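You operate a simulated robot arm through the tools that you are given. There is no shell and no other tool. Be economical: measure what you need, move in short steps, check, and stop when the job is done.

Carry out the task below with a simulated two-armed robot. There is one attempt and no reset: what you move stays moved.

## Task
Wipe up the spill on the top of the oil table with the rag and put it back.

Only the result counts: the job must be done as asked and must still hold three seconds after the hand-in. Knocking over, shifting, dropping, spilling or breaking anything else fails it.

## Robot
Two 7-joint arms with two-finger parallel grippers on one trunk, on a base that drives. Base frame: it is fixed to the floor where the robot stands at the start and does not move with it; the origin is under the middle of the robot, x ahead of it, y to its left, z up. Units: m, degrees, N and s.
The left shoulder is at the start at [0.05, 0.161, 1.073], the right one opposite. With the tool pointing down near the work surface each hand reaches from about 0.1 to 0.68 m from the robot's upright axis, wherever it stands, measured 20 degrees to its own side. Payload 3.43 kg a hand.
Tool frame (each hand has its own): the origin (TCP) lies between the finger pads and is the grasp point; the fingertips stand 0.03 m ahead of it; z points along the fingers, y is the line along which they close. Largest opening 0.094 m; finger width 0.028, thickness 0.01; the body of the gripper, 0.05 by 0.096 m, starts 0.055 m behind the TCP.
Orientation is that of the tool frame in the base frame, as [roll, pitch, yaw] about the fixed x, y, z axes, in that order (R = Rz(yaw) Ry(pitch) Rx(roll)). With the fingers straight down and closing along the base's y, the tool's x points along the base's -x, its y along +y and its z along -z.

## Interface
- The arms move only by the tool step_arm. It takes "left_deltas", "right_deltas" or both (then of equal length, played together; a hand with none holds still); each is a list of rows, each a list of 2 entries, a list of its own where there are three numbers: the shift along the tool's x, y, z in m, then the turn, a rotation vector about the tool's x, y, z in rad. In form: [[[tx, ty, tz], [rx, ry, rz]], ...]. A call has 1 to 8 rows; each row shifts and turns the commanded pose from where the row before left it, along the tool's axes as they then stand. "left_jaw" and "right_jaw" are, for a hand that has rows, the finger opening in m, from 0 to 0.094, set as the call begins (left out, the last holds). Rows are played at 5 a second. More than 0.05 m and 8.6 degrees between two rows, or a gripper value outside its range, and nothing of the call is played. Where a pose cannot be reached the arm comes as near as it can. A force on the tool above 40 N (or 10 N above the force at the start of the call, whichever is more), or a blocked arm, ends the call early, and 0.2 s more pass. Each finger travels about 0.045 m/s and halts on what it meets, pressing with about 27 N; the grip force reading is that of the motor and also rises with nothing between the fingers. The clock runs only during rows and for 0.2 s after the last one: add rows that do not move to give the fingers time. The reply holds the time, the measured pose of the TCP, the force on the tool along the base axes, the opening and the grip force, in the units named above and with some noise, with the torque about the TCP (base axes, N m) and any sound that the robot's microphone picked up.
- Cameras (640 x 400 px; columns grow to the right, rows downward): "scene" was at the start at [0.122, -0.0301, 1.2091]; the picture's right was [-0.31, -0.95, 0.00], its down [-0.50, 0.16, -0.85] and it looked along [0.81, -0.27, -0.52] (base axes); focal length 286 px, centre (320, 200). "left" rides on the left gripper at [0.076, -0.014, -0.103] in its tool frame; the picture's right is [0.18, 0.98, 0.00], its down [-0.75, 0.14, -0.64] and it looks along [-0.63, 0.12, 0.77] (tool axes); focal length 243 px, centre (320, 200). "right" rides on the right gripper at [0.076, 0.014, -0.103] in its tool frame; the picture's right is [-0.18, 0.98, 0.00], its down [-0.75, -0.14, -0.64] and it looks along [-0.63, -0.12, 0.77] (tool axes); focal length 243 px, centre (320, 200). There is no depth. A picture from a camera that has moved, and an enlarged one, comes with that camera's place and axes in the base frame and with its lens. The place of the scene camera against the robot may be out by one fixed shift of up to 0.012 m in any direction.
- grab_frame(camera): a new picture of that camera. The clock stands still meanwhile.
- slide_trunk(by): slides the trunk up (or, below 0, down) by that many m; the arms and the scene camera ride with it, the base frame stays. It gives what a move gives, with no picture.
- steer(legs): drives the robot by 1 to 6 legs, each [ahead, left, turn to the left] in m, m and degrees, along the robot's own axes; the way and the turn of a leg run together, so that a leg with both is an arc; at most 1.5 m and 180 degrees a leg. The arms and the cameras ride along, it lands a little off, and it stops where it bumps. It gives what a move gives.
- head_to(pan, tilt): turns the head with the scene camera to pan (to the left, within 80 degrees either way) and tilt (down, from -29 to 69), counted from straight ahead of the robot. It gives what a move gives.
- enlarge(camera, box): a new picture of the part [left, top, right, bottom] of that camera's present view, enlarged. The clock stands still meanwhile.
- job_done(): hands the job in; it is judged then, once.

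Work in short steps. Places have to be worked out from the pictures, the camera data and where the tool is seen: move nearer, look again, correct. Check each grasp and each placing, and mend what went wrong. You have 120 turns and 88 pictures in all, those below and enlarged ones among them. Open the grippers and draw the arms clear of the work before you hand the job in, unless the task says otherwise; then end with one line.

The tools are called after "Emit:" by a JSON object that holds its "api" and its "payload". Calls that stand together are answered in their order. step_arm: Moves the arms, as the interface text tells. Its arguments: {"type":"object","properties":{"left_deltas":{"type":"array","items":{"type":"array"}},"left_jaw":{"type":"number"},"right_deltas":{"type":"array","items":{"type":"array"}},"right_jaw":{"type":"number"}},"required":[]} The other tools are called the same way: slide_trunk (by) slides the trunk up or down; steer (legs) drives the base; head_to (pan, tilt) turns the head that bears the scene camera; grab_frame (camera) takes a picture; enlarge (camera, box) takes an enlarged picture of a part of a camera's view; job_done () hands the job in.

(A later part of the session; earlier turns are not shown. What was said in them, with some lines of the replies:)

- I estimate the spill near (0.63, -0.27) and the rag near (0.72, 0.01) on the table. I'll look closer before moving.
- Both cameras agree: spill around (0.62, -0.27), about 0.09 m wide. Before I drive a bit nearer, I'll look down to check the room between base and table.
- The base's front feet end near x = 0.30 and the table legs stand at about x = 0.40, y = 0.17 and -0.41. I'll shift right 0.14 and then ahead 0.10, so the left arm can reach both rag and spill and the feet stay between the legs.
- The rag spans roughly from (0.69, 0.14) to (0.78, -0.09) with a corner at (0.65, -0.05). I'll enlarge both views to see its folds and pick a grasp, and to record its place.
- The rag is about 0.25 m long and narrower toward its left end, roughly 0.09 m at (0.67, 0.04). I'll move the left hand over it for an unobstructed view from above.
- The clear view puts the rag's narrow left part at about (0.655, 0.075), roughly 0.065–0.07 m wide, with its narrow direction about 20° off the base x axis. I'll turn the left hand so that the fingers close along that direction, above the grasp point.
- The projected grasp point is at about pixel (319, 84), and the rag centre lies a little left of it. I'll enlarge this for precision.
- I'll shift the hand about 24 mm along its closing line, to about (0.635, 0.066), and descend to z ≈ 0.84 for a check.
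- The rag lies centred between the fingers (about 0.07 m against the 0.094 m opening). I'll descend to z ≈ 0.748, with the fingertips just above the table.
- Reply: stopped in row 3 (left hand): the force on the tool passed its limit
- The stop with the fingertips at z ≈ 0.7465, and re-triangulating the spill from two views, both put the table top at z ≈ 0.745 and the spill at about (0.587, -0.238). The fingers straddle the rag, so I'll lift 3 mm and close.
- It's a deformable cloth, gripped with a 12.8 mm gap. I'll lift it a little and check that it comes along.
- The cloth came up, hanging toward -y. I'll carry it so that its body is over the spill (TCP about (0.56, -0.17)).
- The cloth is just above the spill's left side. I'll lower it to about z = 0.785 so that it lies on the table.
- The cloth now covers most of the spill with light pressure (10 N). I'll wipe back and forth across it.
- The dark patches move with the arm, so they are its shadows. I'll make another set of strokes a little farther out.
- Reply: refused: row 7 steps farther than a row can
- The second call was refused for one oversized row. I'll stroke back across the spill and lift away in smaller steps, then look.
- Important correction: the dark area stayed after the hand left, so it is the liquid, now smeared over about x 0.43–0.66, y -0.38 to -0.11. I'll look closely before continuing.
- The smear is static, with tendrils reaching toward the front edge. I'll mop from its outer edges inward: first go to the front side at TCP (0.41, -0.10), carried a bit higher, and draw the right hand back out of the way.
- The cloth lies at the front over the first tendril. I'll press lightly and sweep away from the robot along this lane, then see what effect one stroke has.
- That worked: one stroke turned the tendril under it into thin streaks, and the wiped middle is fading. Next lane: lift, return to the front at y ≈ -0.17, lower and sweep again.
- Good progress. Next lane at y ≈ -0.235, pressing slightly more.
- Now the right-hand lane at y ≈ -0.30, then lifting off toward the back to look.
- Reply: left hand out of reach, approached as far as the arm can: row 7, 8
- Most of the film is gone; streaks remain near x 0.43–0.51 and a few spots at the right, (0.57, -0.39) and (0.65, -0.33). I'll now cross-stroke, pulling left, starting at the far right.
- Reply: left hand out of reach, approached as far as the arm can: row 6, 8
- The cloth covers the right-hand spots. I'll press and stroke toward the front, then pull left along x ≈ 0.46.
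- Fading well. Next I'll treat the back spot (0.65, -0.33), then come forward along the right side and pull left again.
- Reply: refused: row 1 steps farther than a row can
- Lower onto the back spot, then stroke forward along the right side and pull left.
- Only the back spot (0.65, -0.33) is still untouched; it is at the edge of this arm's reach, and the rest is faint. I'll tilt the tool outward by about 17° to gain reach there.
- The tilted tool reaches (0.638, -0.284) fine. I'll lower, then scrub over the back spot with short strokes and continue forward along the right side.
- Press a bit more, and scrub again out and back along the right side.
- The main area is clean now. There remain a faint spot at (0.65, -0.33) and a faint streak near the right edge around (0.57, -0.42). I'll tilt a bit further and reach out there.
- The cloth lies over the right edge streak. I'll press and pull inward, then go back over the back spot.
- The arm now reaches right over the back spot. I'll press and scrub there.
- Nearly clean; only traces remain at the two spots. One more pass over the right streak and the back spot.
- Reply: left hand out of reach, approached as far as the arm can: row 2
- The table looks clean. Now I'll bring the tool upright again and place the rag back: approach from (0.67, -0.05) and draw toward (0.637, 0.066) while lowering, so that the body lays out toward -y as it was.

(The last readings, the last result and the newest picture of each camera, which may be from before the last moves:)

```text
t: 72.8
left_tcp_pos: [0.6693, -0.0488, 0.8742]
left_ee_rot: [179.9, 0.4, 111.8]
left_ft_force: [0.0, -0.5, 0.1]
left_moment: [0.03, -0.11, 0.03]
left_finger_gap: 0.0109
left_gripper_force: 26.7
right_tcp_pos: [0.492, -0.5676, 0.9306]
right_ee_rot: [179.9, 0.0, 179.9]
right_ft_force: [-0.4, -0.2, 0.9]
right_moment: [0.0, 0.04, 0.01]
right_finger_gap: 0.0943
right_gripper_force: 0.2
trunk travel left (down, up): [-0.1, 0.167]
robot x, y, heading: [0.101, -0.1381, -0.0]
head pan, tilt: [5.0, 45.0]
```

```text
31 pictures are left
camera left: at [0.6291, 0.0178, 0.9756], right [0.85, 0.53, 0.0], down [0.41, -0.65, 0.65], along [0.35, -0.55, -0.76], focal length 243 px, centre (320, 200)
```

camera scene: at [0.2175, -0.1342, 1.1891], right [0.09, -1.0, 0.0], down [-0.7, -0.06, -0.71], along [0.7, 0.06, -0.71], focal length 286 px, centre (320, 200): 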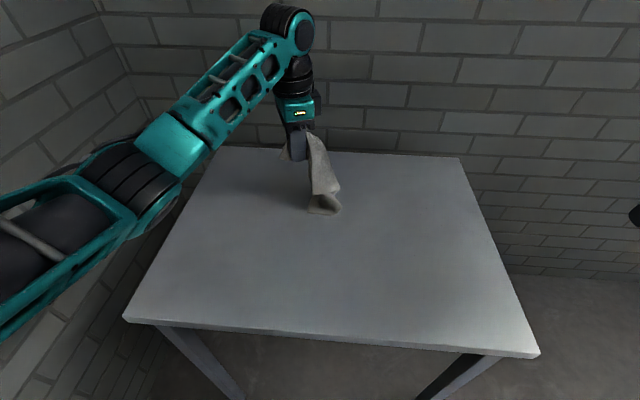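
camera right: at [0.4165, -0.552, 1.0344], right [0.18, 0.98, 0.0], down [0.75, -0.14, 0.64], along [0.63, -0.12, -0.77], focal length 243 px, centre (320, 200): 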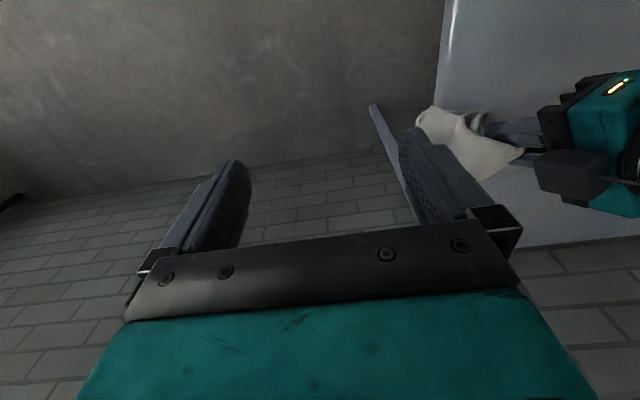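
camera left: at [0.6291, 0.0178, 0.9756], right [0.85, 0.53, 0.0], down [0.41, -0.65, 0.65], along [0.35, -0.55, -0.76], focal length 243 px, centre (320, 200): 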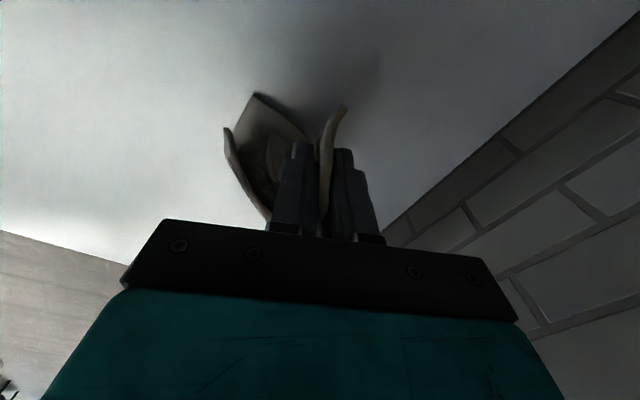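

Now lower to contact and draw back toward the original grasp place while descending.

Emit:
{"api": "step_arm", "payload": {"left_deltas": [[[0, 0, 0.035], [0, 0, 0]], [[0.0238, 0.0025, 0.0105], [0, 0, 0]], [[0.0238, 0.0025, 0.0105], [0, 0, 0]], [[0.0238, 0.0025, 0.0105], [0, 0, 0]], [[0.0238, 0.0025, 0.0105], [0, 0, 0]], [[0.0238, 0.0025, 0.0105], [0, 0, 0]], [[0, 0, 0.005], [0, 0, 0]]]}}

Emit:
{"api": "enlarge", "payload": {"camera": "scene", "box": [160, 100, 416, 260]}}

```text
t: 74.4
left_tcp_pos: [0.637, 0.0673, 0.7827]
left_ee_rot: [179.8, 0.3, 111.7]
left_ft_force: [0.1, 0.7, 0.8]
left_moment: [0.02, -0.1, -0.01]
left_finger_gap: 0.0105
left_gripper_force: 27.4
right_tcp_pos: [0.4918, -0.5675, 0.9309]
right_ee_rot: [179.9, 0.1, 179.9]
right_ft_force: [-0.3, -0.1, -1.0]
right_moment: [0.0, -0.03, 0.0]
right_finger_gap: 0.0943
right_gripper_force: 0.0
trunk travel left (down, up): [-0.1, 0.167]
robot x, y, heading: [0.0987, -0.1384, -0.1]
head pan, tilt: [5.0, 45.0]
```

```text
2.50 times, centred on (288, 180) of scene
camera zoom: at [0.2174, -0.1342, 1.1891], right [0.09, -1.0, 0.0], down [-0.7, -0.06, -0.71], along [0.7, 0.06, -0.71], focal length 716 px, centre (400, 250)
```

zoom: 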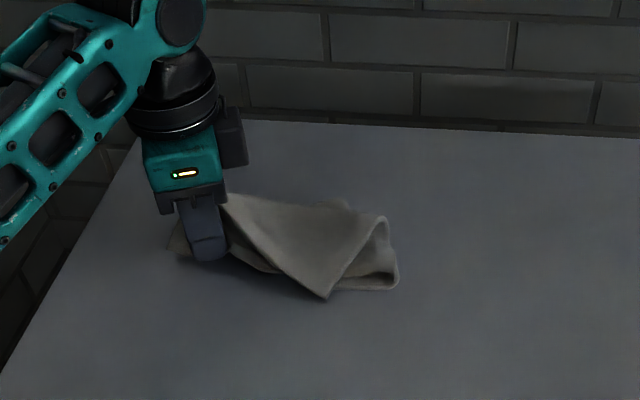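

The rag is laid out almost exactly as it was. I'll lower the last few mm and open.

Emit:
{"api": "step_arm", "payload": {"left_deltas": [[[0, 0, 0.005], [0, 0, 0]], [[0, 0, 0], [0, 0, 0]]]}}

Emit:
{"api": "step_arm", "payload": {"left_deltas": [[[0, 0, 0], [0, 0, 0]], [[0, 0, 0], [0, 0, 0]], [[0, 0, 0], [0, 0, 0]], [[0, 0, 0], [0, 0, 0]], [[0, 0, 0], [0, 0, 0]], [[0, 0, 0], [0, 0, 0]], [[0, 0, 0], [0, 0, 0]], [[0, 0, 0], [0, 0, 0]]], "left_jaw": 0.07}}

Emit:
{"api": "step_arm", "payload": {"left_deltas": [[[0, 0, -0.02], [0, 0, 0]], [[0, 0, -0.04], [0, 0, 0]], [[0, 0, -0.05], [0, 0, 0]], [[0, 0, -0.05], [0, 0, 0]]]}}

Emit:
{"api": "enlarge", "payload": {"camera": "scene", "box": [160, 100, 416, 260]}}

Emit:
{"api": "grab_frame", "payload": {"camera": "left"}}

```text
t: 75.0
left_tcp_pos: [0.6374, 0.0663, 0.7776]
left_ee_rot: [179.8, 0.3, 111.7]
left_ft_force: [1.1, 0.4, 8.7]
left_moment: [-0.03, -0.14, 0.06]
left_finger_gap: 0.0111
left_gripper_force: 26.4
right_tcp_pos: [0.4915, -0.5666, 0.9319]
right_ee_rot: [-180.0, 0.0, 179.9]
right_ft_force: [0.0, 0.4, -0.4]
right_moment: [0.0, 0.0, -0.02]
right_finger_gap: 0.0942
right_gripper_force: 0.1
trunk travel left (down, up): [-0.1, 0.167]
robot x, y, heading: [0.0996, -0.142, 0.1]
head pan, tilt: [5.0, 45.0]
```

```text
t: 76.8
left_tcp_pos: [0.6369, 0.0663, 0.7764]
left_ee_rot: [179.8, 0.3, 111.7]
left_ft_force: [0.0, 0.1, -0.1]
left_moment: [0.0, -0.02, 0.0]
left_finger_gap: 0.0699
left_gripper_force: 0.0
right_tcp_pos: [0.493, -0.5677, 0.9309]
right_ee_rot: [180.0, -0.1, -180.0]
right_ft_force: [-1.0, 0.0, -0.3]
right_moment: [0.01, 0.04, -0.01]
right_finger_gap: 0.0938
right_gripper_force: 0.1
trunk travel left (down, up): [-0.1, 0.167]
robot x, y, heading: [0.1, -0.1425, 0.1]
head pan, tilt: [5.0, 45.0]
```

```text
t: 77.8
left_tcp_pos: [0.6365, 0.0672, 0.9368]
left_ee_rot: [180.0, 0.1, 111.7]
left_ft_force: [0.5, 1.0, 0.4]
left_moment: [0.0, 0.01, -0.02]
left_finger_gap: 0.07
left_gripper_force: 0.0
right_tcp_pos: [0.4921, -0.5669, 0.9317]
right_ee_rot: [-180.0, 0.0, 179.9]
right_ft_force: [-0.3, 0.1, -0.1]
right_moment: [-0.04, -0.02, -0.01]
right_finger_gap: 0.094
right_gripper_force: 0.0
trunk travel left (down, up): [-0.1, 0.167]
robot x, y, heading: [0.0992, -0.1396, -0.0]
head pan, tilt: [5.0, 45.0]
```

```text
2.50 times, centred on (288, 180) of scene
camera zoom: at [0.2173, -0.1343, 1.189], right [0.09, -1.0, 0.0], down [-0.7, -0.06, -0.71], along [0.7, 0.06, -0.71], focal length 716 px, centre (400, 250)
```

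zoom: 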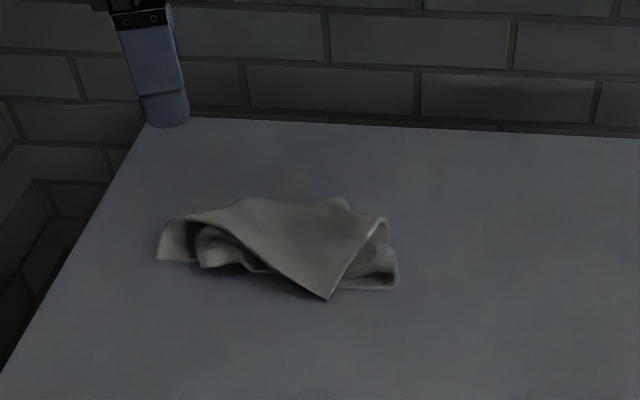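

```text
28 pictures are left
camera left: at [0.5955, 0.1336, 1.038], right [0.85, 0.53, 0.0], down [0.41, -0.65, 0.64], along [0.34, -0.54, -0.76], focal length 243 px, centre (320, 200)
```

left: 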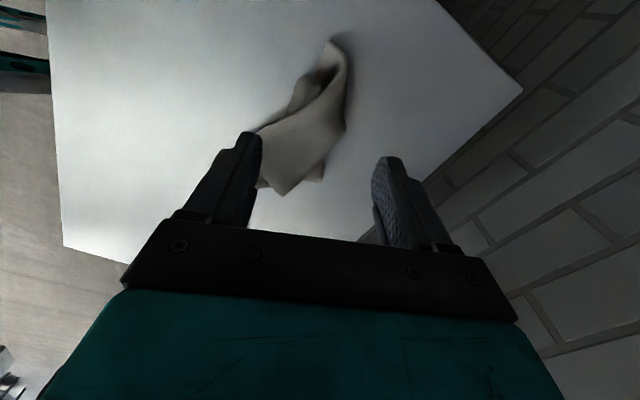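

The rag lies back in its place. I'll withdraw the left arm and inspect the whole table, using the right wrist camera for a second angle.

Emit:
{"api": "step_arm", "payload": {"left_deltas": [[[0.013, -0.035, -0.01], [0, 0, 0]], [[0.013, -0.035, -0.01], [0, 0, 0]], [[0.013, -0.035, -0.01], [0, 0, 0]], [[0.013, -0.035, 0], [0, 0, 0]], [[0.013, -0.035, 0], [0, 0, 0]]], "right_deltas": [[[0, 0.04, -0.02], [0, 0, 0]], [[0, 0.04, -0.02], [0, 0, 0]], [[0, 0.04, 0], [0, 0, 0]], [[0, 0.03, 0], [0, 0, 0]], [[0, 0, 0], [0, 0, 0]]]}}

Emit:
{"api": "grab_frame", "payload": {"camera": "scene"}}

Emit:
{"api": "enlarge", "payload": {"camera": "scene", "box": [270, 170, 526, 330]}}

Emit:
{"api": "grab_frame", "payload": {"camera": "right"}}

Emit:
{"api": "grab_frame", "payload": {"camera": "left"}}

```text
t: 79.0
left_tcp_pos: [0.4485, 0.0636, 0.9665]
left_ee_rot: [179.8, 0.2, 111.7]
left_ft_force: [-0.5, 0.0, 0.2]
left_moment: [-0.02, -0.03, 0.0]
left_finger_gap: 0.07
left_gripper_force: 0.2
right_tcp_pos: [0.4931, -0.4165, 0.9718]
right_ee_rot: [180.0, 0.0, 179.9]
right_ft_force: [0.8, -0.7, 0.1]
right_moment: [0.02, -0.01, 0.02]
right_finger_gap: 0.0938
right_gripper_force: 0.0
trunk travel left (down, up): [-0.1, 0.167]
robot x, y, heading: [0.1, -0.1366, -0.1]
head pan, tilt: [5.0, 45.0]
```

```text
27 pictures are left
camera scene: at [0.2173, -0.1341, 1.1891], right [0.09, -1.0, 0.0], down [-0.7, -0.06, -0.71], along [0.7, 0.06, -0.71], focal length 286 px, centre (320, 200)
```

scene: 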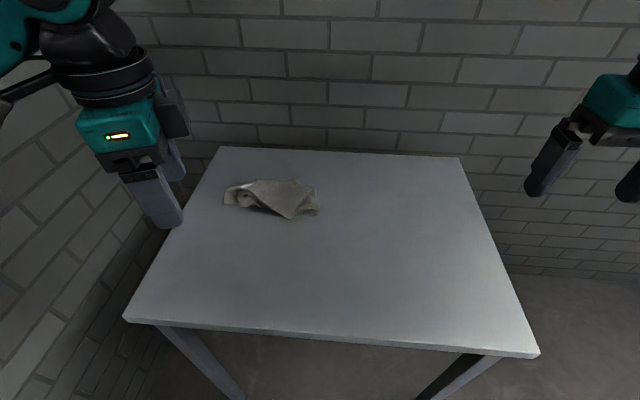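

```text
2.50 times, centred on (398, 250) of scene
camera zoom: at [0.2173, -0.1341, 1.1891], right [0.09, -1.0, 0.0], down [-0.7, -0.06, -0.71], along [0.7, 0.06, -0.71], focal length 716 px, centre (125, 75)
```

zoom: 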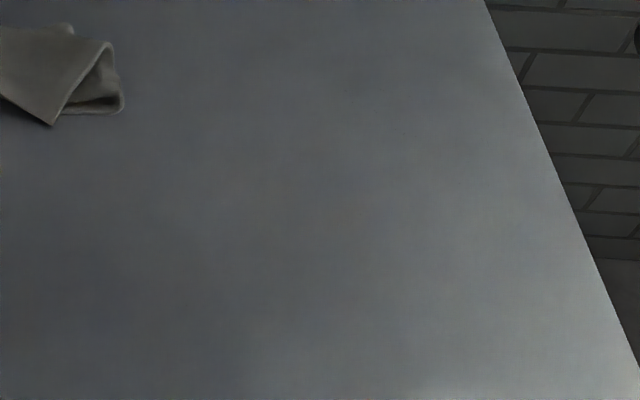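

```text
25 pictures are left
camera right: at [0.4167, -0.4017, 1.0745], right [0.19, 0.98, 0.0], down [0.75, -0.14, 0.64], along [0.63, -0.12, -0.77], focal length 243 px, centre (320, 200)
```

right: 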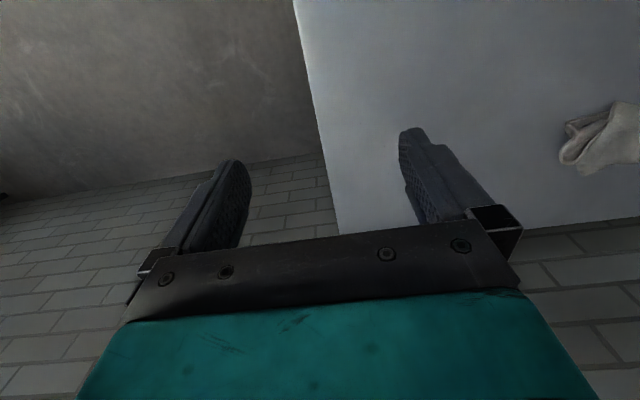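

```text
24 pictures are left
camera left: at [0.4077, 0.1299, 1.0684], right [0.84, 0.54, 0.0], down [0.41, -0.65, 0.65], along [0.35, -0.54, -0.76], focal length 243 px, centre (320, 200)
```

left: 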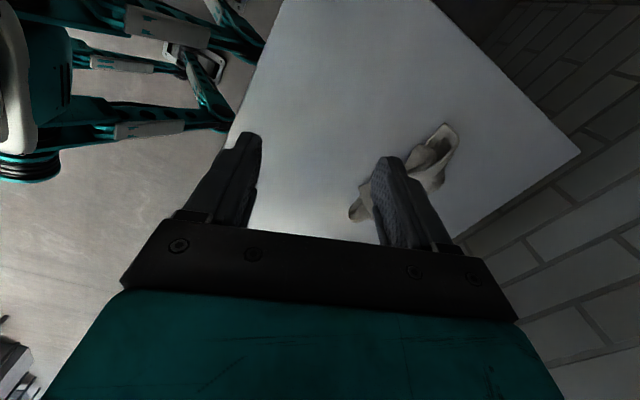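

Every view shows a clean table, with the rag back in its original place and both arms clear with grippers open. I'll hand in.

Emit:
{"api": "job_done", "payload": {}}

```text
The job is handed in.
```

I wiped the spill off the oil table and put the rag back where it was, within a small shift. The first strokes smeared the liquid, but I mopped that up too. The last pictures show no trace, and I handed in with both grippers open and clear of the table.
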